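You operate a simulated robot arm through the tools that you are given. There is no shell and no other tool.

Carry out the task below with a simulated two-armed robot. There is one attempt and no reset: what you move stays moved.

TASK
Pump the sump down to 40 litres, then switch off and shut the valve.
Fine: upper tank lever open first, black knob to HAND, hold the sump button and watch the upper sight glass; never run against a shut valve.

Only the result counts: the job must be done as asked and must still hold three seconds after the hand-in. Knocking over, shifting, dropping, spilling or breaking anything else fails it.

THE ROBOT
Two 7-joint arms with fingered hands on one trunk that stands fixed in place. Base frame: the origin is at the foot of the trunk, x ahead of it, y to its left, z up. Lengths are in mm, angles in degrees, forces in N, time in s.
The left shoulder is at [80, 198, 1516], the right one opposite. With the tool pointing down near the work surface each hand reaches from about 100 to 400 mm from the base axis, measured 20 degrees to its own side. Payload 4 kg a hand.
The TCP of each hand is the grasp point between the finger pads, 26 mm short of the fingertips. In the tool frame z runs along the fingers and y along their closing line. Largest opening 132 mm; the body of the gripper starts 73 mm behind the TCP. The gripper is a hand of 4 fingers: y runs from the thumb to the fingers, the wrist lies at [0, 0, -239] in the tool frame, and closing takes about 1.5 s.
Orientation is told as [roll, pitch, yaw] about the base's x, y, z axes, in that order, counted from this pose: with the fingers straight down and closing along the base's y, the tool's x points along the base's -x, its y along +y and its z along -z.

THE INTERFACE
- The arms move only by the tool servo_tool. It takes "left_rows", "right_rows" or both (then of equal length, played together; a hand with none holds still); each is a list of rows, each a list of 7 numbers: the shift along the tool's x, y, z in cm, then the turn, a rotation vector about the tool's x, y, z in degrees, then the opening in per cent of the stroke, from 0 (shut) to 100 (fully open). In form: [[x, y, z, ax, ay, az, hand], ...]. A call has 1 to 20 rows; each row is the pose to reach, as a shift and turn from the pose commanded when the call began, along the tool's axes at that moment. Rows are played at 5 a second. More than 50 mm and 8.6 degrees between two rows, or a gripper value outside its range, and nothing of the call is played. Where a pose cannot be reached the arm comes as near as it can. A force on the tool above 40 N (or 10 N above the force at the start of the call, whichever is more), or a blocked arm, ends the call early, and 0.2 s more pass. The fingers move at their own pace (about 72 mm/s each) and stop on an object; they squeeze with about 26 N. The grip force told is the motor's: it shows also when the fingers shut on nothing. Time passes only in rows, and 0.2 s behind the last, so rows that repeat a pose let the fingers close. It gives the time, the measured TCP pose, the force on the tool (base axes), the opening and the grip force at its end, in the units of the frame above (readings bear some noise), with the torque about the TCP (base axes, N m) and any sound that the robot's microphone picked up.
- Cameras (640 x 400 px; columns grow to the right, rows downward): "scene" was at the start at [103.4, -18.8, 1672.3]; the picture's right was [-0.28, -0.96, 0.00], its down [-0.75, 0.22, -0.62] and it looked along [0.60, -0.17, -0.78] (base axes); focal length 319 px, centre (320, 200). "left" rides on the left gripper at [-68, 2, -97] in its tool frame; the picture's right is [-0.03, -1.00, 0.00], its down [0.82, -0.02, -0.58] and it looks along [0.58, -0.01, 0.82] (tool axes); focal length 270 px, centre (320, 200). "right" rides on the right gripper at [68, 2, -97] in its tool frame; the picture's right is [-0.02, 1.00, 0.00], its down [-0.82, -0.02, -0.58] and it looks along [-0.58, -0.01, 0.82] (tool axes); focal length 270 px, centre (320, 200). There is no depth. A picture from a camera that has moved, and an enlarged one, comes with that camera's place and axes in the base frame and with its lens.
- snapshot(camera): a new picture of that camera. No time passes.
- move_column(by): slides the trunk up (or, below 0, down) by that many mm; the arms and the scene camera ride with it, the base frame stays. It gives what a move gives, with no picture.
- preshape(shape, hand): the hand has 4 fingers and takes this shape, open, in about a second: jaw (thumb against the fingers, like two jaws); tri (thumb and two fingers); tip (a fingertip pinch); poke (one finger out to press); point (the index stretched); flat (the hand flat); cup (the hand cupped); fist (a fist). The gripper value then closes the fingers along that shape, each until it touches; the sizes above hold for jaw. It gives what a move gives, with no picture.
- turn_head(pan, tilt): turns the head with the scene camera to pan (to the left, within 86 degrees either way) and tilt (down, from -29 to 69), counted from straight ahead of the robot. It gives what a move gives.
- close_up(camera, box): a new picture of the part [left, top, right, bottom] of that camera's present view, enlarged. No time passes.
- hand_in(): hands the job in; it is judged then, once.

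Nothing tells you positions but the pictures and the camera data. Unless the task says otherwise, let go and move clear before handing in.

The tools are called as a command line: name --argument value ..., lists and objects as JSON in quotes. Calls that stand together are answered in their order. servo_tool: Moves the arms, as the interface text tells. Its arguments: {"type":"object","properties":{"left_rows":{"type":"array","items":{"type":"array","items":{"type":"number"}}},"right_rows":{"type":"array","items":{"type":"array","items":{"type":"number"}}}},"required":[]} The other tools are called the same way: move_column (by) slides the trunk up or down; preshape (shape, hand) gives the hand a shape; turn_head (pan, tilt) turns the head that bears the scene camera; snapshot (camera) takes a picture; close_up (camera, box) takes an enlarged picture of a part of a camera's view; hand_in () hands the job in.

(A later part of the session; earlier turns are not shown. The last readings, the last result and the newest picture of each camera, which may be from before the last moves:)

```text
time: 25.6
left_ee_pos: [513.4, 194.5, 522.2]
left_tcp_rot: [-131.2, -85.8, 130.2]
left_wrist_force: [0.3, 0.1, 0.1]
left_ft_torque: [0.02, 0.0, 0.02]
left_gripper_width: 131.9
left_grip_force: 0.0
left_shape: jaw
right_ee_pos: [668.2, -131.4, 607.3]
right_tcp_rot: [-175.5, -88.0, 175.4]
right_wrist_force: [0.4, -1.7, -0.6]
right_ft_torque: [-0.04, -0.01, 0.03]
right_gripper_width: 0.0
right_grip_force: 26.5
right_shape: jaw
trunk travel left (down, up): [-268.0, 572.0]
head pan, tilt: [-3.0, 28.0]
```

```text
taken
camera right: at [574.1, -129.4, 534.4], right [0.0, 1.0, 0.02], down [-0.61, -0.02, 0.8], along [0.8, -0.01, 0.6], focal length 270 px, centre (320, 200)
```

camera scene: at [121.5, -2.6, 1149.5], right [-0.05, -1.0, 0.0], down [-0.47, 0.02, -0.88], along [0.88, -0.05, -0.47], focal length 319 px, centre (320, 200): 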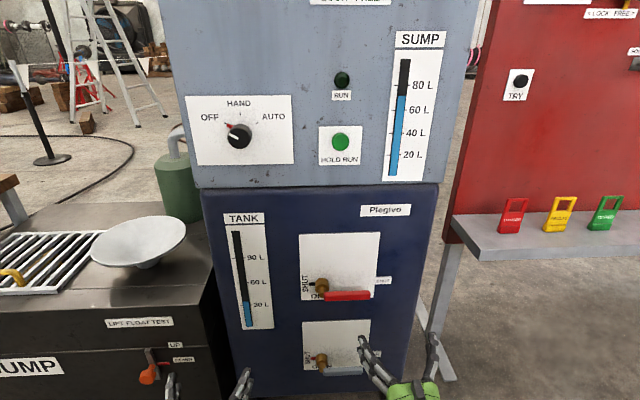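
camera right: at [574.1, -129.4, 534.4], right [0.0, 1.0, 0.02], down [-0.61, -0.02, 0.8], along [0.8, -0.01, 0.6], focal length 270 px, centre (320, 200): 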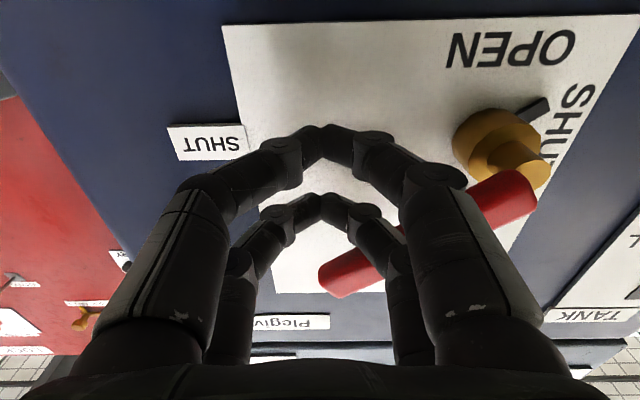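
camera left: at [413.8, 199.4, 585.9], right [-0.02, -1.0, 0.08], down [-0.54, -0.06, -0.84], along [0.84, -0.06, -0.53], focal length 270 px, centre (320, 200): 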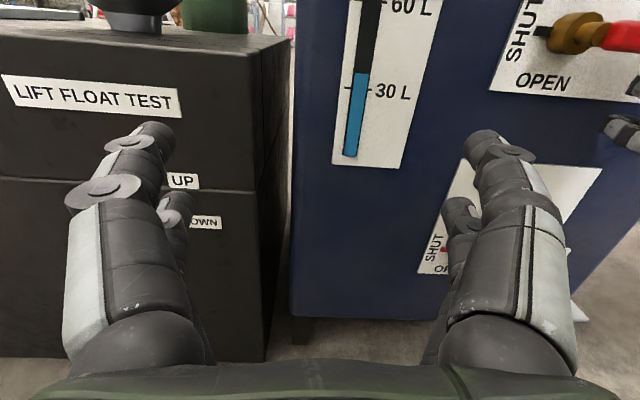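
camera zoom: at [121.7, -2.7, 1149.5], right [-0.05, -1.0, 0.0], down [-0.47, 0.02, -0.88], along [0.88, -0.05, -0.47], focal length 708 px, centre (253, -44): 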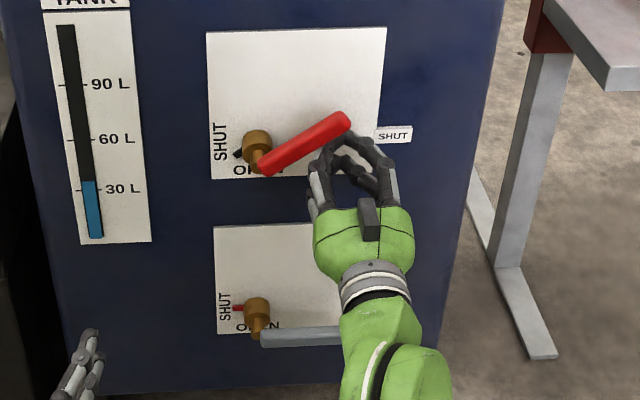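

The lever swings easily and its pointer is leaving SHUT toward OPEN. I continue the arc until the handle stands upright.

servo_tool --right_rows '[[-1.2, 0.15, 0, 0, 0, 0, 0], [-2.5, 0.6, 0.1, 0, 0, 0, 0], [-3.7, 1.25, 0.1, 0, 0, 0, 0], [-4.9, 2.1, 0.15, 0, 0, 0, 0], [-5.9, 3.2, 0.2, 0, 0, 0, 0], [-6.7, 4.4, 0.2, 0, 0, 0, 0], [-7.35, 5.8, 0.2, 0, 0, 0, 0], [-7.8, 6.8, 0.2, 0, 0, 0, 0], [-7.8, 7.25, 0.2, 0, 0, 0, 0], [-7.8, 7.7, 0.2, 0, 0, 0, 0], [-7.8, 7.7, 0.2, 0, 0, 0, 0]]'

close_up --camera "scene" --box '[250, 200, 430, 330]'

snapshot --camera "left"

snapshot --camera "right"

```text
time: 27.2
left_ee_pos: [512.6, 193.3, 524.1]
left_tcp_rot: [-132.9, -85.8, 132.0]
left_wrist_force: [0.8, 0.9, -0.6]
left_ft_torque: [0.02, -0.02, -0.05]
left_gripper_width: 131.9
left_grip_force: 0.1
left_shape: jaw
right_ee_pos: [668.6, -82.6, 673.3]
right_tcp_rot: [-166.1, -88.8, 165.0]
right_wrist_force: [-17.7, -36.2, -3.8]
right_ft_torque: [-0.21, -0.03, 0.75]
right_gripper_width: 0.0
right_grip_force: 26.1
right_shape: jaw
trunk travel left (down, up): [-268.0, 572.0]
head pan, tilt: [-3.0, 28.0]
stopped in row 8 (right hand): the force on the tool passed its limit at 46 N (the readings are from after the stop); the commanded pose is now the measured one
```

```text
3.08 times, centred on (340, 265) of scene
camera zoom: at [119.5, -6.6, 1149.7], right [-0.06, -1.0, 0.0], down [-0.47, 0.03, -0.88], along [0.88, -0.05, -0.47], focal length 980 px, centre (258, 0)
```

zoom: 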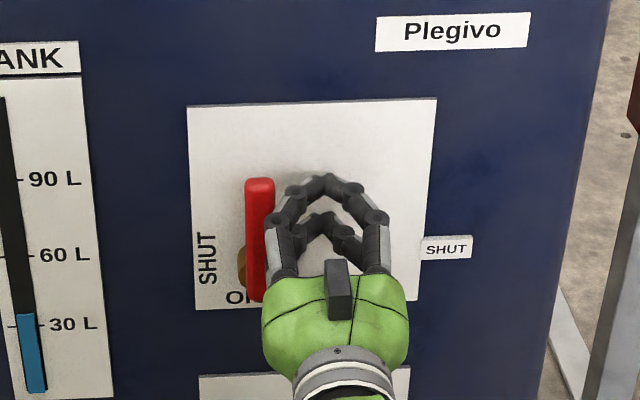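

```text
taken
camera left: at [412.9, 198.8, 587.0], right [-0.02, -1.0, 0.08], down [-0.54, -0.06, -0.84], along [0.84, -0.06, -0.53], focal length 270 px, centre (320, 200)
```

left: 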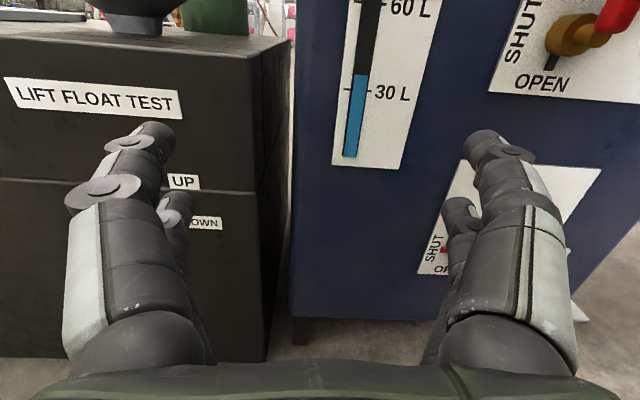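

```text
taken
camera right: at [572.6, -80.0, 602.3], right [0.02, 1.0, 0.02], down [-0.6, -0.01, 0.8], along [0.8, -0.03, 0.6], focal length 270 px, centre (320, 200)
```

right: 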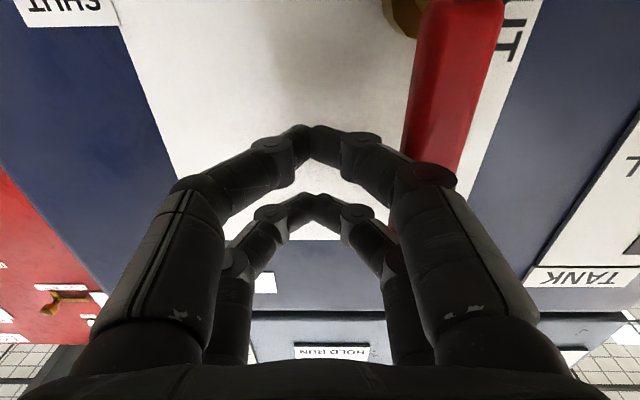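

The handle now stands upright against its stop and the pointer is at OPEN. I back the right hand off sideways and away, then check that the lever stays open.

servo_tool --right_rows '[[0, -1.5, 0, 0, 0, 0, 0], [0, -3.0, 0, 0, 0, 0, 0], [0, -4.0, -2, 0, 0, 0, 0], [0, -4.0, -6, 0, 0, 0, 0], [0, -4.0, -10, 0, 0, 0, 0], [0, -4.0, -14, 0, 0, 0, 0], [0, -4.0, -14, 0, 0, 0, 0]]'

close_up --camera "scene" --box '[180, 80, 440, 330]'

snapshot --camera "right"

close_up --camera "left" --box '[440, 0, 640, 125]'

```text
time: 28.8
left_ee_pos: [513.1, 195.1, 521.9]
left_tcp_rot: [-130.6, -85.7, 129.8]
left_wrist_force: [-0.7, 0.9, -0.2]
left_ft_torque: [0.0, -0.02, 0.0]
left_gripper_width: 131.9
left_grip_force: 0.2
left_shape: jaw
right_ee_pos: [528.5, -115.3, 670.6]
right_tcp_rot: [-165.6, -88.6, 165.1]
right_wrist_force: [0.0, 0.0, -0.5]
right_ft_torque: [0.0, -0.03, -0.02]
right_gripper_width: 0.0
right_grip_force: 26.5
right_shape: jaw
trunk travel left (down, up): [-268.0, 572.0]
head pan, tilt: [-3.0, 28.0]
```

```text
1.60 times, centred on (310, 205) of scene
camera zoom: at [121.8, -2.5, 1149.5], right [-0.05, -1.0, 0.0], down [-0.47, 0.02, -0.88], along [0.88, -0.05, -0.47], focal length 510 px, centre (336, 192)
```

zoom: 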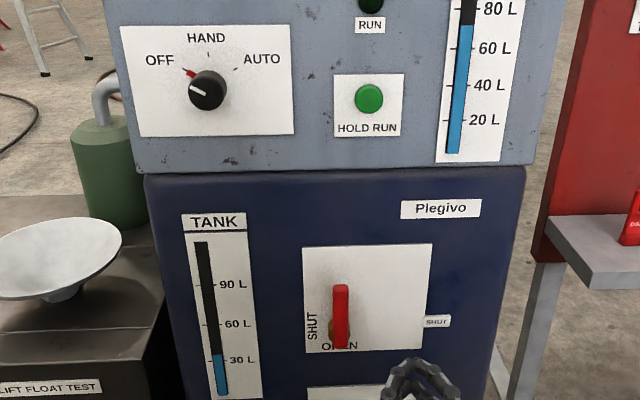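

```text
taken
camera right: at [432.3, -113.6, 600.4], right [0.01, 1.0, 0.02], down [-0.6, -0.01, 0.8], along [0.8, -0.02, 0.6], focal length 270 px, centre (320, 200)
```

right: 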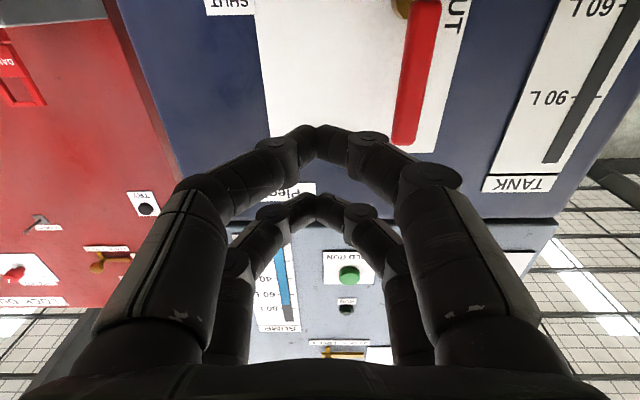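

```text
3.20 times, centred on (540, 62) of left
camera zoom: at [413.9, 200.1, 585.7], right [-0.02, -1.0, 0.08], down [-0.54, -0.06, -0.84], along [0.84, -0.06, -0.54], focal length 865 px, centre (-384, 640)
```

zoom: 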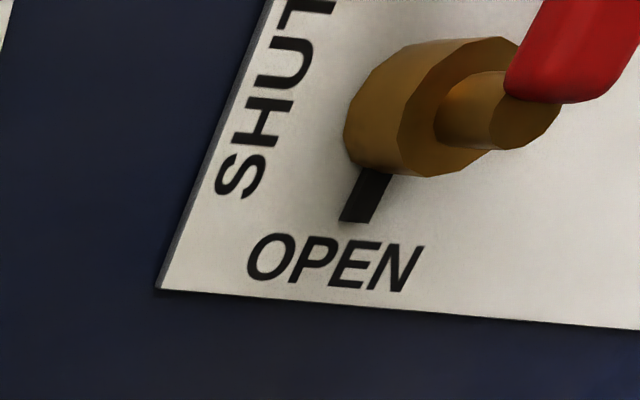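

Valve is open: the pointer is right at OPEN. The black knob's front is at about (678, 112, 980), Ø≈40 on a face at x≈718, and the green button is at about (708, -73, 961). I raise the trunk 200 mm so the arms have comfortable bend and the head can see over them.

move_column --by 200

turn_head --pan -3 --tilt 32

snapshot --camera "scene"

```text
time: 31.0
left_ee_pos: [514.5, 194.8, 722.3]
left_tcp_rot: [-130.8, -85.7, 130.0]
left_wrist_force: [-0.3, -0.7, 0.7]
left_ft_torque: [0.02, 0.0, -0.01]
left_gripper_width: 131.8
left_grip_force: 0.1
left_shape: jaw
right_ee_pos: [528.9, -115.4, 871.3]
right_tcp_rot: [-165.3, -88.6, 164.8]
right_wrist_force: [0.1, -0.5, -0.4]
right_ft_torque: [0.01, 0.01, 0.0]
right_gripper_width: 0.0
right_grip_force: 26.4
right_shape: jaw
trunk travel left (down, up): [-468.0, 372.0]
head pan, tilt: [-3.0, 28.0]
```

```text
time: 31.6
left_ee_pos: [513.1, 194.8, 722.3]
left_tcp_rot: [-130.9, -85.7, 130.0]
left_wrist_force: [-0.2, -0.1, 0.1]
left_ft_torque: [0.04, 0.01, 0.02]
left_gripper_width: 132.0
left_grip_force: 0.1
left_shape: jaw
right_ee_pos: [528.1, -115.0, 870.5]
right_tcp_rot: [-165.4, -88.5, 165.0]
right_wrist_force: [0.4, 0.3, 0.1]
right_ft_torque: [0.0, 0.01, 0.05]
right_gripper_width: 0.0
right_grip_force: 25.5
right_shape: jaw
trunk travel left (down, up): [-468.0, 372.0]
head pan, tilt: [-3.0, 32.0]
```

```text
taken
camera scene: at [119.9, -2.5, 1343.2], right [-0.05, -1.0, 0.0], down [-0.53, 0.03, -0.85], along [0.85, -0.04, -0.53], focal length 319 px, centre (320, 200)
```

scene: 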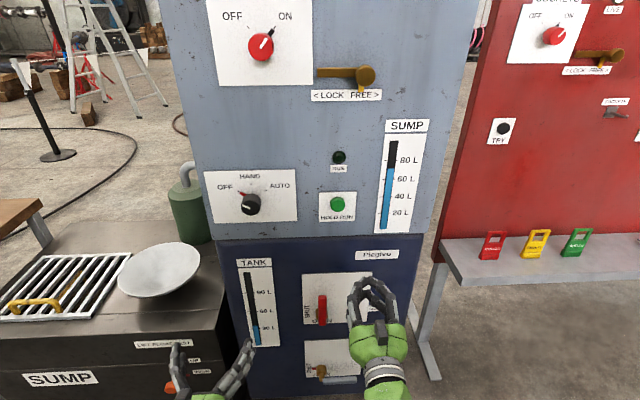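

View is clear. I bring the left hand up in front of the black knob, with a 30° pre-turn so the later 60° clockwise twist stays in a comfortable range.

servo_tool --left_rows '[[-3.1, -0.6, 1.3, 0, 0.3, -2.5, 100], [-6.2, -1.2, 2.6, -0.1, 0.5, -5, 100], [-9.4, -1.9, 4.0, -0.2, 0.8, -7.5, 100], [-12.5, -2.5, 5.3, -0.3, 1.0, -10, 100], [-14.8, -3.8, 6.7, -0.4, 1.3, -13, 100], [-17.2, -5.1, 8.0, -0.5, 1.6, -16, 100], [-19.5, -6.4, 9.4, -0.6, 1.9, -19, 100], [-21.9, -7.7, 10.8, -0.7, 2.2, -22, 100], [-23.2, -9.0, 12.4, -0.8, 2.5, -25, 100], [-24.5, -10.2, 14.0, -0.8, 2.5, -25, 100], [-24.5, -10.2, 14.0, -0.8, 2.5, -25, 100]]'

snapshot --camera "scene"

snapshot --camera "left"

```text
time: 34.0
left_ee_pos: [640.6, 105.1, 979.4]
left_tcp_rot: [-90.4, -61.9, 89.7]
left_wrist_force: [-0.2, -0.6, 0.2]
left_ft_torque: [-0.01, -0.02, 0.0]
left_gripper_width: 132.0
left_grip_force: 0.0
left_shape: jaw
right_ee_pos: [527.7, -115.9, 872.1]
right_tcp_rot: [-165.1, -88.6, 164.7]
right_wrist_force: [0.0, -0.6, 0.1]
right_ft_torque: [-0.01, -0.01, -0.01]
right_gripper_width: 0.2
right_grip_force: 26.0
right_shape: jaw
trunk travel left (down, up): [-468.0, 372.0]
head pan, tilt: [-3.0, 32.0]
```

```text
taken
camera scene: at [119.7, -2.3, 1343.3], right [-0.05, -1.0, 0.0], down [-0.53, 0.03, -0.85], along [0.85, -0.04, -0.53], focal length 319 px, centre (320, 200)
```

scene: 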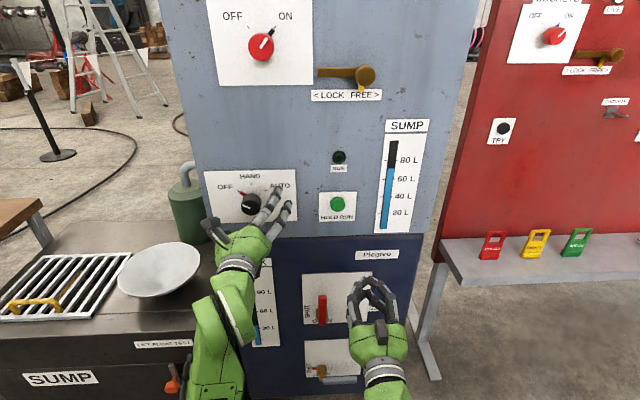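

```text
taken
camera left: at [544.1, 138.8, 1038.8], right [-0.01, -0.87, 0.5], down [-0.58, -0.4, -0.71], along [0.81, -0.3, -0.5], focal length 270 px, centre (320, 200)
```

left: 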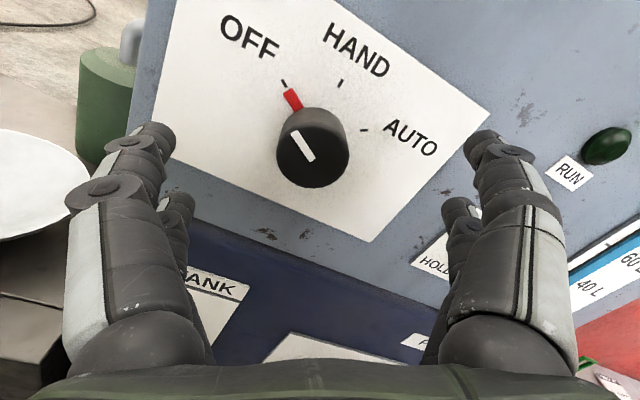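

The left hand faces the knob almost on-axis; I need about 4 mm of correction. I centre it, move in around the knob with open fingers, and check before closing.

servo_tool --left_rows '[[-0.28, 0.45, 0, 0, 0, 0, 100], [-0.28, 0.45, 1.4, 0, 0, 0, 100], [-0.28, 0.45, 2.8, 0, 0, 0, 100], [-0.28, 0.48, 4.1, 0, 0, 0, 100], [-0.28, 0.48, 4.1, 0, 0, 0, 100]]'

snapshot --camera "left"

close_up --camera "scene" --box '[180, 140, 320, 260]'

```text
time: 35.2
left_ee_pos: [681.5, 110.5, 979.9]
left_tcp_rot: [-90.4, -61.7, 89.8]
left_wrist_force: [0.1, 0.3, -0.2]
left_ft_torque: [0.01, 0.01, 0.01]
left_gripper_width: 132.0
left_grip_force: 0.1
left_shape: jaw
right_ee_pos: [528.1, -114.9, 871.1]
right_tcp_rot: [-165.5, -88.7, 165.0]
right_wrist_force: [-0.1, -0.2, 0.1]
right_ft_torque: [0.0, -0.02, 0.01]
right_gripper_width: 0.0
right_grip_force: 25.9
right_shape: jaw
trunk travel left (down, up): [-468.0, 372.0]
head pan, tilt: [-3.0, 32.0]
```

```text
taken
camera left: at [584.9, 143.4, 1038.8], right [-0.01, -0.87, 0.5], down [-0.58, -0.4, -0.71], along [0.81, -0.3, -0.5], focal length 270 px, centre (320, 200)
```

left: 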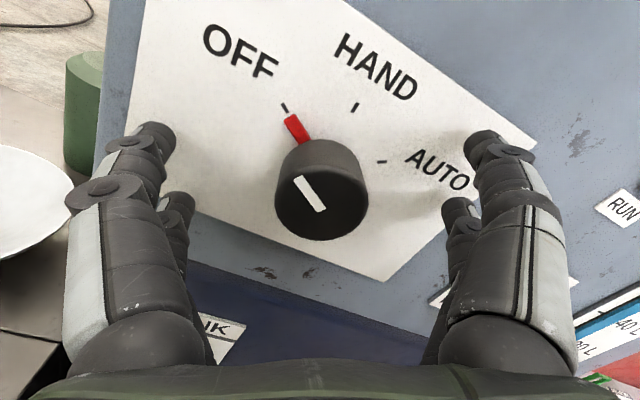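

```text
3.33 times, centred on (250, 200) of scene
camera zoom: at [119.8, -2.5, 1343.2], right [-0.05, -1.0, 0.0], down [-0.53, 0.03, -0.85], along [0.85, -0.04, -0.53], focal length 1062 px, centre (553, 200)
```

zoom: 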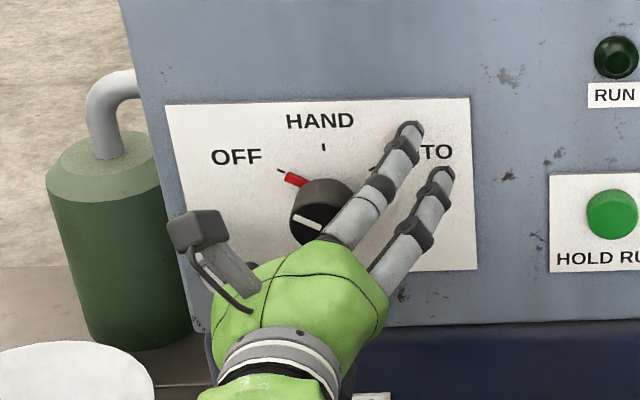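

The knob is centred between the left fingers to within a millimetre. I close the left hand on it.

servo_tool --left_rows '[[0, 0, 0, 0, 0, 0, 80], [0, 0, 0, 0, 0, 0, 60], [0, 0, 0, 0, 0, 0, 40], [0, 0, 0, 0, 0, 0, 20], [0, 0, 0, 0, 0, 0, 10], [0, 0, 0, 0, 0, 0, 0], [0, 0, 0, 0, 0, 0, 0], [0, 0, 0, 0, 0, 0, 0]]'

snapshot --camera "left"

close_up --camera "scene" --box '[180, 140, 320, 260]'

```text
time: 37.0
left_ee_pos: [682.3, 110.7, 978.4]
left_tcp_rot: [-90.4, -61.7, 89.6]
left_wrist_force: [4.2, 0.3, 0.6]
left_ft_torque: [0.04, -0.02, 0.02]
left_gripper_width: 17.0
left_grip_force: 25.6
left_shape: jaw
right_ee_pos: [529.1, -115.7, 870.6]
right_tcp_rot: [-165.1, -88.6, 164.5]
right_wrist_force: [0.4, 1.4, 0.2]
right_ft_torque: [0.02, -0.02, -0.01]
right_gripper_width: 0.3
right_grip_force: 26.6
right_shape: jaw
trunk travel left (down, up): [-468.0, 372.0]
head pan, tilt: [-3.0, 32.0]
```

```text
taken
camera left: at [585.5, 143.5, 1038.4], right [-0.01, -0.87, 0.5], down [-0.58, -0.4, -0.71], along [0.81, -0.3, -0.5], focal length 270 px, centre (320, 200)
```

left: 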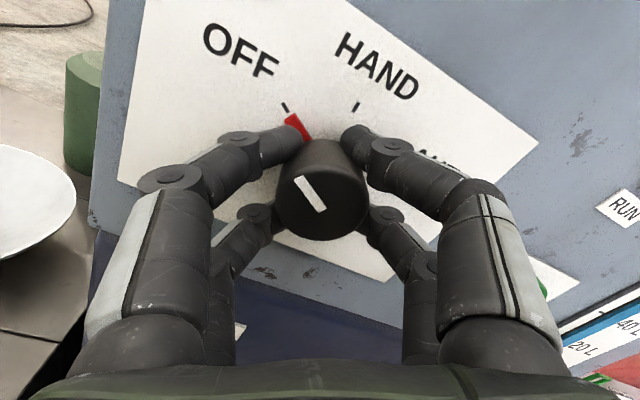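

```text
3.33 times, centred on (250, 200) of scene
camera zoom: at [120.7, -2.5, 1343.2], right [-0.05, -1.0, 0.0], down [-0.53, 0.03, -0.85], along [0.85, -0.04, -0.53], focal length 1062 px, centre (553, 200)
```

zoom: 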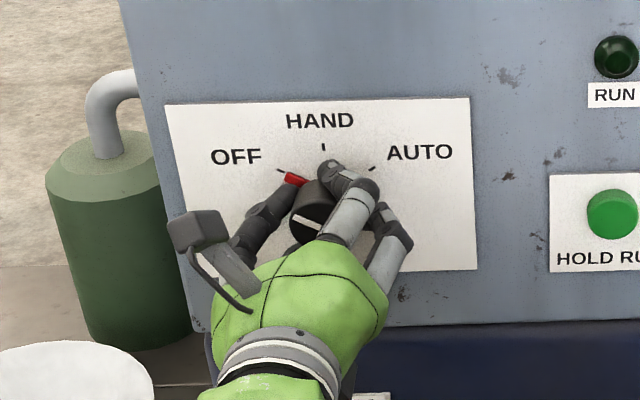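

All four fingers cage the knob. I turn it clockwise in two halves, starting with 30°, and watch the pointer.

servo_tool --left_rows '[[0, 0, 0, 0, 0, 6, 0], [0, 0, 0, 0, 0, 12, 0], [0, 0, 0, 0, 0, 18, 0], [0, 0, 0, 0, 0, 24, 0], [0, 0, 0, 0, 0, 30, 0], [0, 0, 0, 0, 0, 30, 0]]'

snapshot --camera "left"

close_up --camera "scene" --box '[180, 120, 440, 260]'

```text
time: 38.5
left_ee_pos: [680.8, 110.5, 978.9]
left_tcp_rot: [95.7, -88.3, -96.4]
left_wrist_force: [6.1, 2.5, 3.0]
left_ft_torque: [0.0, -0.01, 0.01]
left_gripper_width: 17.0
left_grip_force: 26.2
left_shape: jaw
right_ee_pos: [530.2, -115.4, 871.3]
right_tcp_rot: [-164.3, -88.6, 163.9]
right_wrist_force: [-1.2, 0.4, 0.3]
right_ft_torque: [0.03, -0.04, -0.03]
right_gripper_width: 0.0
right_grip_force: 26.1
right_shape: jaw
trunk travel left (down, up): [-468.0, 372.0]
head pan, tilt: [-3.0, 32.0]
```

```text
taken
camera left: at [584.9, 109.6, 1047.5], right [-0.01, -1.0, -0.01], down [-0.57, 0.01, -0.82], along [0.82, -0.01, -0.57], focal length 270 px, centre (320, 200)
```

left: 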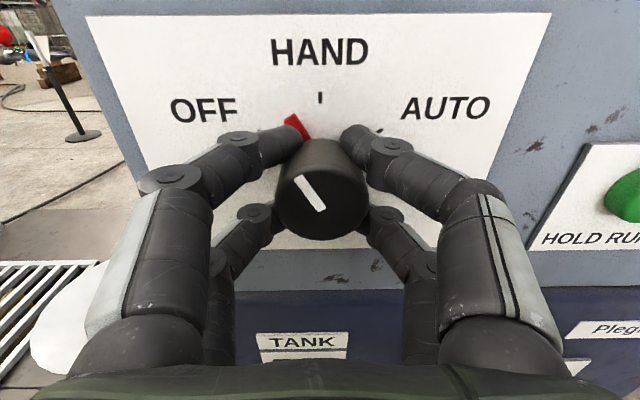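

```text
2.46 times, centred on (310, 190) of scene
camera zoom: at [120.9, -2.2, 1343.1], right [-0.05, -1.0, 0.0], down [-0.53, 0.03, -0.85], along [0.85, -0.04, -0.53], focal length 784 px, centre (345, 225)
```

zoom: 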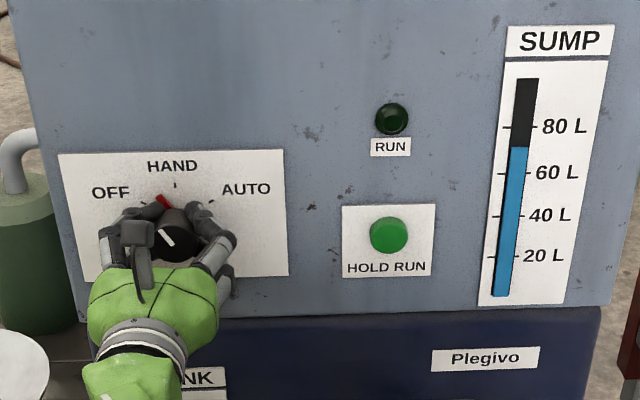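

The knob follows the hand; the pointer is halfway to HAND. I turn another 30°.

servo_tool --left_rows '[[0, 0, 0, 0, 0, 6, 0], [0, 0, 0, 0, 0, 12, 0], [0, 0, 0, 0, 0, 18, 0], [0, 0, 0, 0, 0, 24, 0], [0, 0, 0, 0, 0, 30, 0], [0, 0, 0, 0, 0, 30, 0]]'

snapshot --camera "left"

close_up --camera "scene" --box '[180, 120, 440, 260]'

close_up --camera "scene" --box '[200, 160, 300, 240]'

```text
time: 39.9
left_ee_pos: [680.7, 111.4, 979.3]
left_tcp_rot: [90.4, -58.2, -91.2]
left_wrist_force: [9.3, 4.0, 5.8]
left_ft_torque: [0.0, -0.02, 0.07]
left_gripper_width: 16.8
left_grip_force: 25.9
left_shape: jaw
right_ee_pos: [528.4, -115.3, 871.6]
right_tcp_rot: [-163.8, -88.6, 163.2]
right_wrist_force: [-0.2, -0.6, 0.5]
right_ft_torque: [0.04, 0.0, 0.0]
right_gripper_width: 0.0
right_grip_force: 25.9
right_shape: jaw
trunk travel left (down, up): [-468.0, 372.0]
head pan, tilt: [-3.0, 32.0]
```

```text
taken
camera left: at [584.3, 75.5, 1038.2], right [-0.01, -0.86, -0.51], down [-0.57, 0.42, -0.71], along [0.82, 0.28, -0.5], focal length 270 px, centre (320, 200)
```

left: 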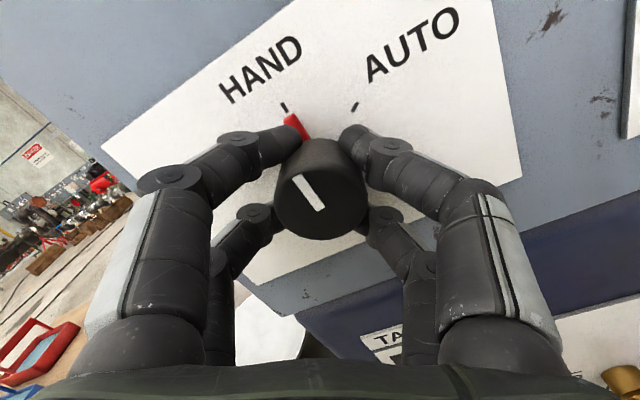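

```text
2.46 times, centred on (310, 190) of scene
camera zoom: at [121.1, -1.9, 1343.2], right [-0.05, -1.0, 0.0], down [-0.53, 0.03, -0.85], along [0.85, -0.04, -0.53], focal length 784 px, centre (345, 225)
```

zoom: 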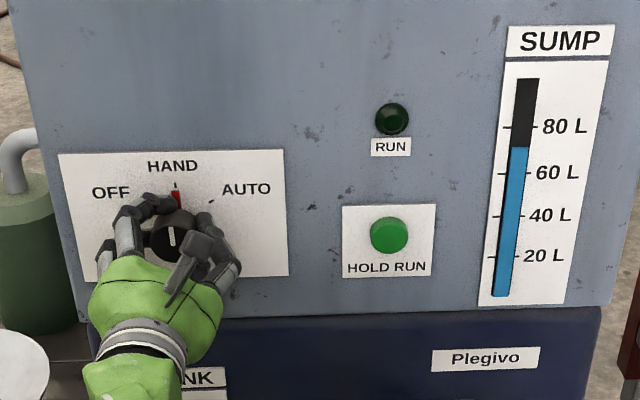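

```text
5.00 times, centred on (250, 200) of scene
camera zoom: at [121.1, -1.9, 1343.2], right [-0.05, -1.0, 0.0], down [-0.53, 0.03, -0.85], along [0.85, -0.04, -0.53], focal length 1593 px, centre (670, 200)
```

zoom: 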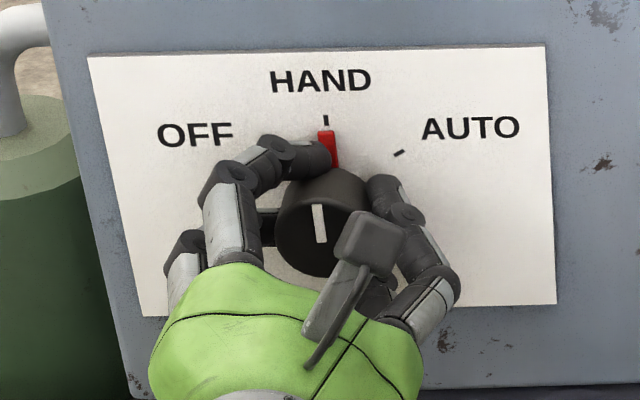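

Pointer is on HAND and the RUN lamp is still dark, as expected. Keeping the left hand on the knob, I bring the closed right fingertips in front of the green button.

servo_tool --right_rows '[[-2.0, 1.2, 1.0, 0, 0, 0, 0], [-4.0, 2.4, 2.0, 0, 0, 0, 0], [-6.0, 3.6, 4.0, 0, 0, 0, 0], [-6.95, 4.5, 7.0, 0, 0, 0, 0], [-6.95, 4.5, 10.0, 0, 0, 0, 0], [-6.95, 4.5, 12.0, 0, 0, 0, 0], [-6.95, 4.5, 13.4, 0, 0, 0, 0], [-6.95, 4.5, 13.4, 0, 0, 0, 0]]'

snapshot --camera "scene"

snapshot --camera "right"

close_up --camera "scene" --box '[200, 110, 460, 260]'

```text
time: 41.6
left_ee_pos: [681.6, 110.7, 979.0]
left_tcp_rot: [90.5, -58.3, -91.0]
left_wrist_force: [11.1, 4.3, 9.3]
left_ft_torque: [-0.02, -0.14, 0.11]
left_gripper_width: 16.4
left_grip_force: 26.1
left_shape: jaw
right_ee_pos: [661.6, -70.3, 943.9]
right_tcp_rot: [-164.7, -88.6, 164.2]
right_wrist_force: [0.5, 0.7, 0.9]
right_ft_torque: [0.01, 0.0, -0.03]
right_gripper_width: 0.1
right_grip_force: 25.6
right_shape: jaw
trunk travel left (down, up): [-468.0, 372.0]
head pan, tilt: [-3.0, 32.0]
```

```text
taken
camera scene: at [121.0, -2.0, 1343.2], right [-0.05, -1.0, 0.0], down [-0.53, 0.03, -0.85], along [0.85, -0.04, -0.53], focal length 319 px, centre (320, 200)
```

scene: 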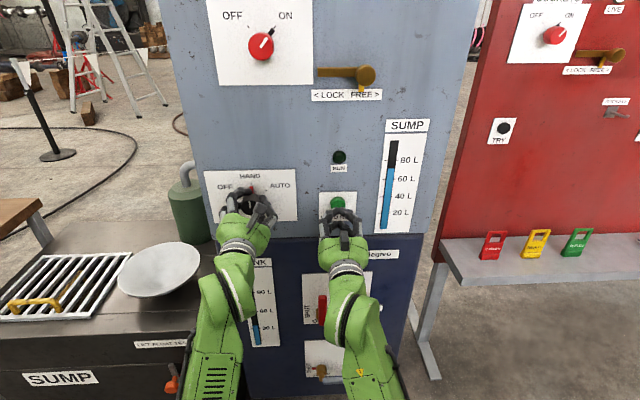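

```text
taken
camera right: at [566.5, -69.4, 873.0], right [0.01, 1.0, 0.02], down [-0.6, -0.01, 0.8], along [0.8, -0.02, 0.6], focal length 270 px, centre (320, 200)
```

right: 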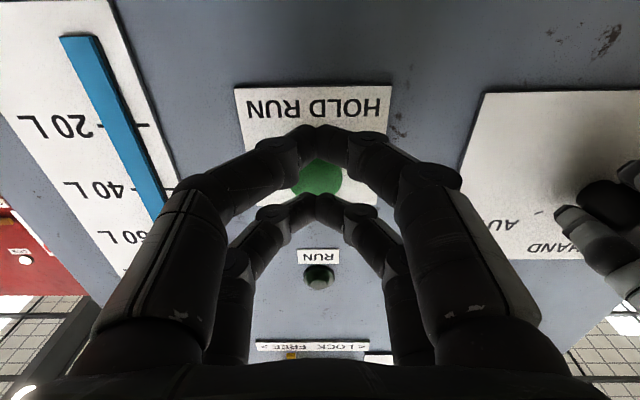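

```text
2.46 times, centred on (330, 185) of scene
camera zoom: at [121.0, -2.0, 1343.2], right [-0.05, -1.0, 0.0], down [-0.53, 0.03, -0.85], along [0.85, -0.04, -0.53], focal length 784 px, centre (295, 237)
```

zoom: 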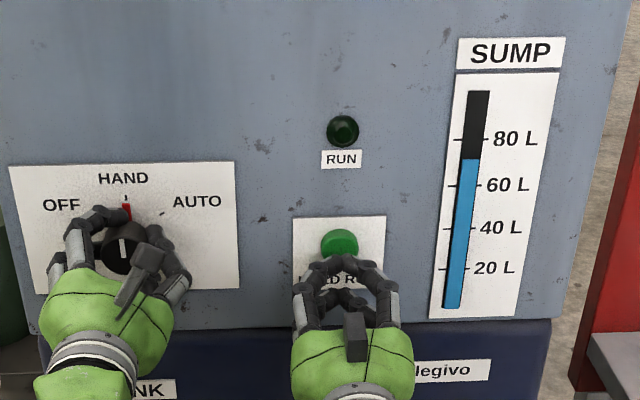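

The upper fingertips line up with the button centre. The sump reads about 71 L. I approach the button gently.

servo_tool --right_rows '[[0, 0, 0.5, 0, 0, 0, 0], [0, 0, 1.0, 0, 0, 0, 0], [0, 0, 1.4, 0, 0, 0, 0]]'

close_up --camera "scene" --box '[200, 110, 460, 260]'

close_up --camera "right" --box '[230, 80, 410, 300]'

```text
time: 42.5
left_ee_pos: [682.3, 111.7, 978.8]
left_tcp_rot: [90.3, -58.3, -91.1]
left_wrist_force: [11.8, 3.8, 8.5]
left_ft_torque: [0.01, -0.13, 0.13]
left_gripper_width: 16.5
left_grip_force: 25.9
left_shape: jaw
right_ee_pos: [676.3, -71.2, 942.7]
right_tcp_rot: [-163.2, -88.6, 162.6]
right_wrist_force: [-1.0, -0.3, 0.2]
right_ft_torque: [0.0, -0.01, 0.02]
right_gripper_width: 0.0
right_grip_force: 25.6
right_shape: jaw
trunk travel left (down, up): [-468.0, 372.0]
head pan, tilt: [-3.0, 32.0]
```

```text
2.46 times, centred on (330, 185) of scene
camera zoom: at [120.9, -2.0, 1343.2], right [-0.05, -1.0, 0.0], down [-0.53, 0.03, -0.85], along [0.85, -0.04, -0.53], focal length 784 px, centre (295, 237)
```

zoom: 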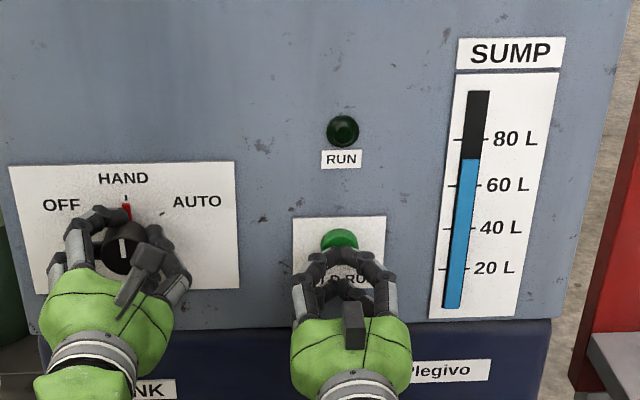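

```text
1.82 times, centred on (320, 190) of right
camera zoom: at [580.2, -69.9, 872.8], right [0.01, 1.0, 0.02], down [-0.6, -0.01, 0.8], along [0.8, -0.02, 0.6], focal length 491 px, centre (320, 218)
```

zoom: 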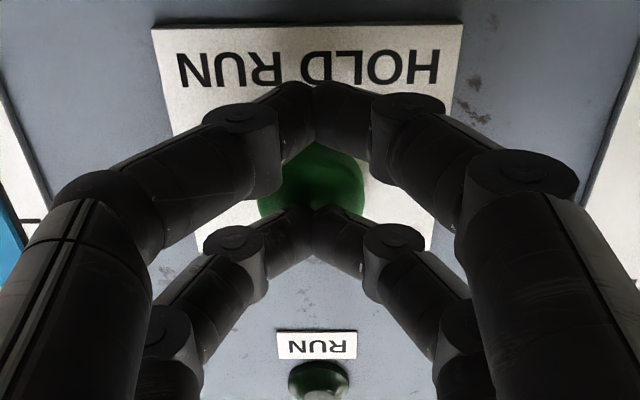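

No contact yet. I creep forward a few more millimetres, watching force and the RUN lamp.

servo_tool --right_rows '[[0, 0, 0.3, 0, 0, 0, 0], [0, 0, 0.6, 0, 0, 0, 0]]'

close_up --camera "scene" --box '[200, 110, 460, 260]'

```text
time: 43.0
left_ee_pos: [681.5, 109.7, 979.4]
left_tcp_rot: [90.4, -58.3, -90.9]
left_wrist_force: [14.5, 4.4, 8.9]
left_ft_torque: [-0.01, -0.12, 0.14]
left_gripper_width: 16.5
left_grip_force: 25.7
left_shape: jaw
right_ee_pos: [679.9, -70.8, 944.0]
right_tcp_rot: [-164.6, -88.6, 164.3]
right_wrist_force: [-5.6, -1.3, -1.2]
right_ft_torque: [0.02, -0.03, -0.05]
right_gripper_width: 0.0
right_grip_force: 26.0
right_shape: jaw
trunk travel left (down, up): [-468.0, 372.0]
head pan, tilt: [-3.0, 32.0]
heard: click
```

```text
2.46 times, centred on (330, 185) of scene
camera zoom: at [120.6, -2.2, 1343.2], right [-0.05, -1.0, 0.0], down [-0.53, 0.03, -0.85], along [0.85, -0.04, -0.53], focal length 784 px, centre (295, 237)
```

zoom: 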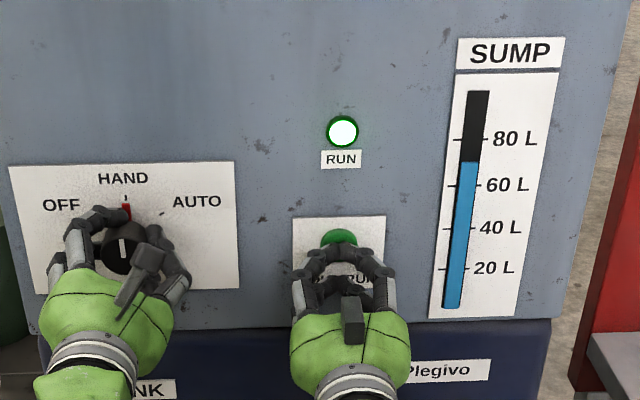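

Click, and the RUN lamp is lit: the pump is running with the valve open. I hold the button for short stretches and read the glass after each.

servo_tool --right_rows '[[0, 0, 0.1, 0, 0, 0, 0], [0, 0, 0.1, 0, 0, 0, 0], [0, 0, 0.1, 0, 0, 0, 0], [0, 0, 0.1, 0, 0, 0, 0]]'

close_up --camera "scene" --box '[330, 100, 450, 250]'

```text
time: 44.0
left_ee_pos: [682.0, 109.8, 978.6]
left_tcp_rot: [90.5, -58.3, -91.0]
left_wrist_force: [18.0, 5.5, 7.8]
left_ft_torque: [0.03, -0.07, 0.18]
left_gripper_width: 16.2
left_grip_force: 25.6
left_shape: jaw
right_ee_pos: [682.1, -71.7, 944.0]
right_tcp_rot: [-164.8, -88.6, 164.2]
right_wrist_force: [-12.2, -3.9, -1.2]
right_ft_torque: [0.06, -0.12, -0.15]
right_gripper_width: 0.2
right_grip_force: 26.3
right_shape: jaw
trunk travel left (down, up): [-468.0, 372.0]
head pan, tilt: [-3.0, 32.0]
```

```text
2.67 times, centred on (390, 175) of scene
camera zoom: at [120.4, -2.3, 1343.2], right [-0.05, -1.0, 0.0], down [-0.53, 0.03, -0.85], along [0.85, -0.04, -0.53], focal length 850 px, centre (133, 267)
```

zoom: 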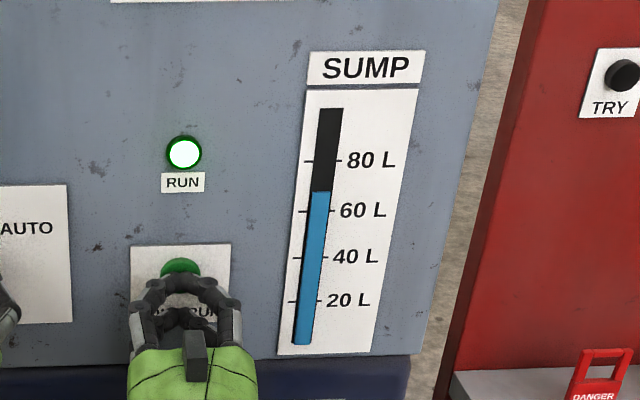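

The level drops about 2.7 L/s and now reads roughly 68 L. I keep holding for about 3 s and read again.

servo_tool --right_rows '[[0, 0, 0, 0, 0, 0, 0], [0, 0, 0, 0, 0, 0, 0], [0, 0, 0, 0, 0, 0, 0], [0, 0, 0, 0, 0, 0, 0], [0, 0, 0, 0, 0, 0, 0], [0, 0, 0, 0, 0, 0, 0], [0, 0, 0, 0, 0, 0, 0], [0, 0, 0, 0, 0, 0, 0], [0, 0, 0, 0, 0, 0, 0], [0, 0, 0, 0, 0, 0, 0], [0, 0, 0, 0, 0, 0, 0], [0, 0, 0, 0, 0, 0, 0], [0, 0, 0, 0, 0, 0, 0], [0, 0, 0, 0, 0, 0, 0]]'

close_up --camera "scene" --box '[330, 100, 450, 250]'

```text
time: 47.0
left_ee_pos: [681.0, 110.2, 979.8]
left_tcp_rot: [90.4, -58.3, -91.1]
left_wrist_force: [16.1, 5.1, 5.7]
left_ft_torque: [-0.02, -0.12, 0.19]
left_gripper_width: 15.9
left_grip_force: 26.1
left_shape: jaw
right_ee_pos: [683.6, -70.3, 944.5]
right_tcp_rot: [-164.8, -88.6, 164.3]
right_wrist_force: [-12.9, -3.7, -1.5]
right_ft_torque: [0.06, -0.13, -0.16]
right_gripper_width: 0.1
right_grip_force: 26.1
right_shape: jaw
trunk travel left (down, up): [-468.0, 372.0]
head pan, tilt: [-3.0, 32.0]
```

```text
2.67 times, centred on (390, 175) of scene
camera zoom: at [120.4, -2.3, 1343.2], right [-0.05, -1.0, 0.0], down [-0.53, 0.03, -0.85], along [0.85, -0.04, -0.53], focal length 850 px, centre (133, 267)
```

zoom: 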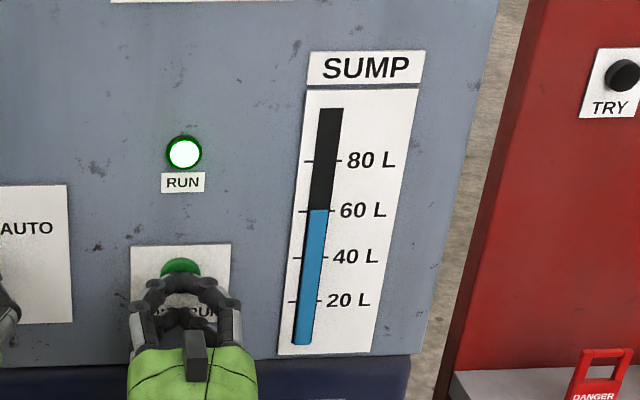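

About 60 L now, so roughly 2.5 L/s. I hold another 4 s and read with a tighter close-up.

servo_tool --right_rows '[[0, 0, 0, 0, 0, 0, 0], [0, 0, 0, 0, 0, 0, 0], [0, 0, 0, 0, 0, 0, 0], [0, 0, 0, 0, 0, 0, 0], [0, 0, 0, 0, 0, 0, 0], [0, 0, 0, 0, 0, 0, 0], [0, 0, 0, 0, 0, 0, 0], [0, 0, 0, 0, 0, 0, 0], [0, 0, 0, 0, 0, 0, 0], [0, 0, 0, 0, 0, 0, 0], [0, 0, 0, 0, 0, 0, 0], [0, 0, 0, 0, 0, 0, 0], [0, 0, 0, 0, 0, 0, 0], [0, 0, 0, 0, 0, 0, 0], [0, 0, 0, 0, 0, 0, 0], [0, 0, 0, 0, 0, 0, 0], [0, 0, 0, 0, 0, 0, 0], [0, 0, 0, 0, 0, 0, 0], [0, 0, 0, 0, 0, 0, 0]]'

close_up --camera "scene" --box '[360, 130, 440, 240]'

close_up --camera "scene" --box '[330, 100, 450, 250]'

```text
time: 51.0
left_ee_pos: [681.4, 109.9, 979.2]
left_tcp_rot: [90.4, -58.3, -91.0]
left_wrist_force: [17.4, 5.9, 4.3]
left_ft_torque: [-0.01, -0.07, 0.17]
left_gripper_width: 16.1
left_grip_force: 26.1
left_shape: jaw
right_ee_pos: [682.4, -71.3, 943.9]
right_tcp_rot: [-164.9, -88.6, 164.2]
right_wrist_force: [-12.3, -4.1, -0.2]
right_ft_torque: [0.06, -0.14, -0.17]
right_gripper_width: 0.0
right_grip_force: 25.7
right_shape: jaw
trunk travel left (down, up): [-468.0, 372.0]
head pan, tilt: [-3.0, 32.0]
```

```text
3.64 times, centred on (400, 185) of scene
camera zoom: at [120.5, -2.3, 1343.2], right [-0.05, -1.0, 0.0], down [-0.53, 0.03, -0.85], along [0.85, -0.04, -0.53], focal length 1159 px, centre (29, 254)
```

zoom: 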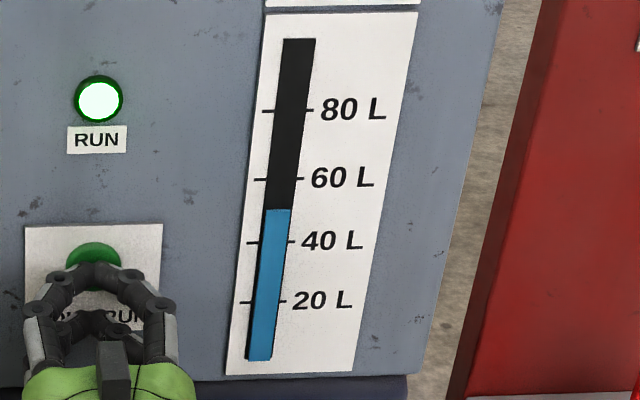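

```text
2.67 times, centred on (390, 175) of scene
camera zoom: at [120.5, -2.3, 1343.2], right [-0.05, -1.0, 0.0], down [-0.53, 0.03, -0.85], along [0.85, -0.04, -0.53], focal length 850 px, centre (133, 267)
```

zoom: 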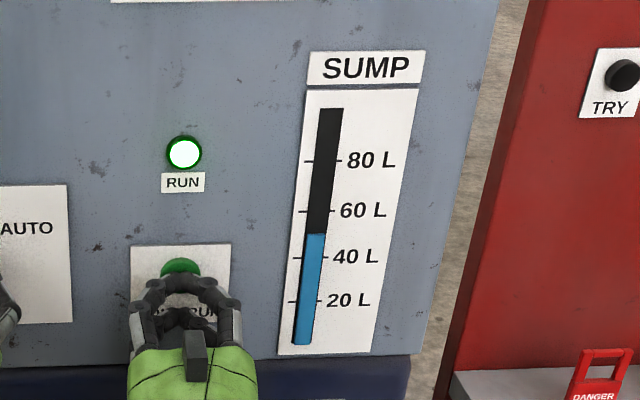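

About 50.4 L at a steady 2.5 L/s. I hold 3.2 s more, aiming to be just above 42 L, then finish with a measured short hold.

servo_tool --right_rows '[[0, 0, 0, 0, 0, 0, 0], [0, 0, 0, 0, 0, 0, 0], [0, 0, 0, 0, 0, 0, 0], [0, 0, 0, 0, 0, 0, 0], [0, 0, 0, 0, 0, 0, 0], [0, 0, 0, 0, 0, 0, 0], [0, 0, 0, 0, 0, 0, 0], [0, 0, 0, 0, 0, 0, 0], [0, 0, 0, 0, 0, 0, 0], [0, 0, 0, 0, 0, 0, 0], [0, 0, 0, 0, 0, 0, 0], [0, 0, 0, 0, 0, 0, 0], [0, 0, 0, 0, 0, 0, 0], [0, 0, 0, 0, 0, 0, 0], [0, 0, 0, 0, 0, 0, 0]]'

close_up --camera "scene" --box '[360, 150, 430, 240]'

close_up --camera "scene" --box '[375, 175, 415, 205]'

```text
time: 54.2
left_ee_pos: [680.6, 110.3, 978.8]
left_tcp_rot: [90.4, -58.4, -91.1]
left_wrist_force: [16.1, 5.6, 4.4]
left_ft_torque: [-0.03, -0.02, 0.18]
left_gripper_width: 16.0
left_grip_force: 26.2
left_shape: jaw
right_ee_pos: [682.8, -72.4, 943.4]
right_tcp_rot: [-164.7, -88.5, 164.2]
right_wrist_force: [-12.4, -4.4, -1.3]
right_ft_torque: [0.07, -0.13, -0.16]
right_gripper_width: 0.2
right_grip_force: 25.8
right_shape: jaw
trunk travel left (down, up): [-468.0, 372.0]
head pan, tilt: [-3.0, 32.0]
```

```text
4.44 times, centred on (395, 195) of scene
camera zoom: at [120.4, -2.3, 1343.2], right [-0.05, -1.0, 0.0], down [-0.53, 0.03, -0.85], along [0.85, -0.04, -0.53], focal length 1416 px, centre (-13, 222)
```

zoom: 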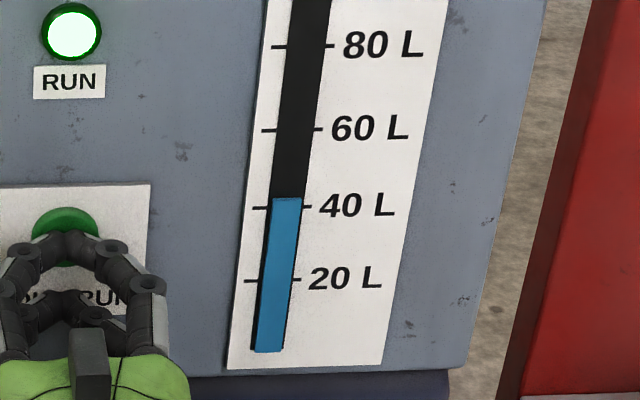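

```text
13.33 times, centred on (395, 190) of scene
camera zoom: at [120.4, -2.3, 1343.2], right [-0.05, -1.0, 0.0], down [-0.53, 0.03, -0.85], along [0.85, -0.04, -0.53], focal length 4249 px, centre (-680, 333)
```

zoom: 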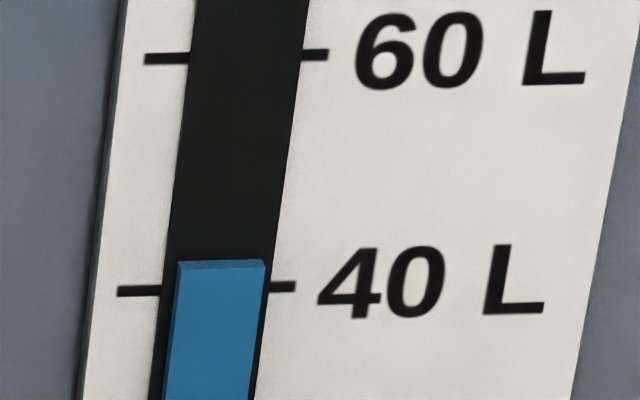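

Roughly 42 L by the head camera. To cancel the viewing-angle error I also read the glass from the right hand camera, which looks from below.

close_up --camera "right" --box '[0, 20, 240, 260]'

close_up --camera "scene" --box '[220, 240, 300, 360]'

```text
1.67 times, centred on (120, 140) of right
camera zoom: at [586.8, -69.9, 873.3], right [0.01, 1.0, 0.02], down [-0.6, -0.01, 0.8], along [0.8, -0.02, 0.6], focal length 450 px, centre (653, 300)
```

zoom: 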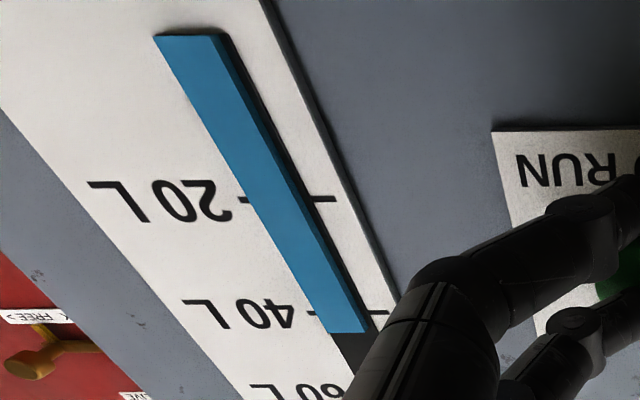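

```text
3.33 times, centred on (260, 300) of scene
camera zoom: at [120.4, -2.3, 1343.2], right [-0.05, -1.0, 0.0], down [-0.53, 0.03, -0.85], along [0.85, -0.04, -0.53], focal length 1062 px, centre (520, -133)
```

zoom: 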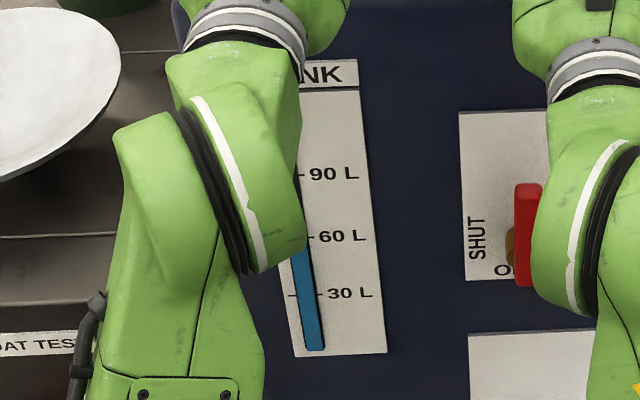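

Both views agree on about 42.6 L. I hold four more steps (about 1 s of pumping including release) and then pull the fingers off the button.

servo_tool --right_rows '[[0, 0, 0, 0, 0, 0, 0], [0, 0, 0, 0, 0, 0, 0], [0, 0, 0, 0, 0, 0, 0], [0, 0, 0, 0, 0, 0, 0], [0, 0, -2.5, 0, 0, 0, 0], [0, 0, -5.0, 0, 0, 0, 0], [0, 0, -5.0, 0, 0, 0, 0]]'

close_up --camera "scene" --box '[330, 100, 450, 250]'

close_up --camera "scene" --box '[375, 175, 415, 205]'

close_up --camera "right" --box '[0, 20, 240, 260]'

```text
time: 55.9
left_ee_pos: [682.2, 110.6, 978.9]
left_tcp_rot: [90.4, -58.3, -91.0]
left_wrist_force: [8.9, 2.6, 5.7]
left_ft_torque: [-0.02, -0.07, 0.15]
left_gripper_width: 16.1
left_grip_force: 25.9
left_shape: jaw
right_ee_pos: [633.0, -70.2, 942.7]
right_tcp_rot: [-163.9, -88.7, 163.4]
right_wrist_force: [0.1, -0.1, -0.9]
right_ft_torque: [0.01, 0.01, 0.03]
right_gripper_width: 0.1
right_grip_force: 26.4
right_shape: jaw
trunk travel left (down, up): [-468.0, 372.0]
head pan, tilt: [-3.0, 32.0]
```

```text
2.67 times, centred on (390, 175) of scene
camera zoom: at [120.9, -2.0, 1343.2], right [-0.05, -1.0, 0.0], down [-0.53, 0.03, -0.85], along [0.85, -0.04, -0.53], focal length 850 px, centre (133, 267)
```

zoom: 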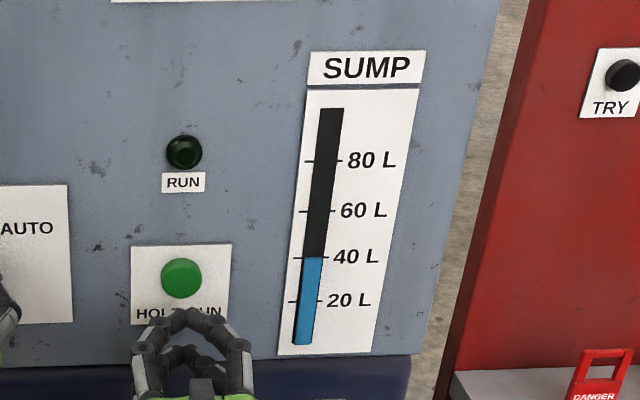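

```text
13.33 times, centred on (395, 190) of scene
camera zoom: at [120.9, -2.0, 1343.2], right [-0.05, -1.0, 0.0], down [-0.53, 0.03, -0.85], along [0.85, -0.04, -0.53], focal length 4249 px, centre (-680, 333)
```

zoom: 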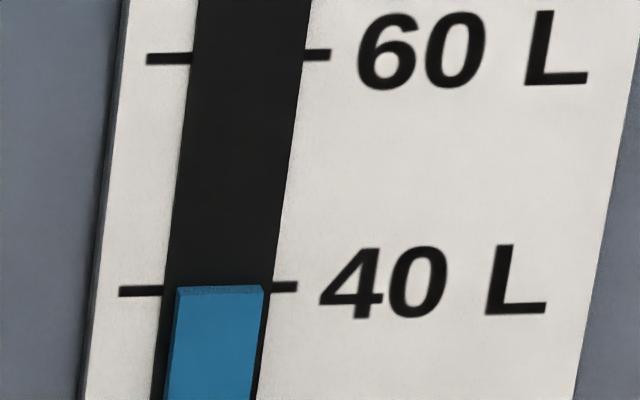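

```text
1.67 times, centred on (120, 140) of right
camera zoom: at [537.1, -69.0, 871.6], right [0.01, 1.0, 0.02], down [-0.6, -0.01, 0.8], along [0.8, -0.02, 0.6], focal length 450 px, centre (653, 300)
```

zoom: 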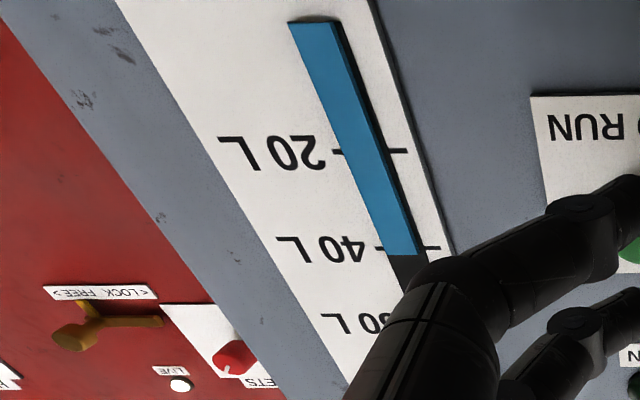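

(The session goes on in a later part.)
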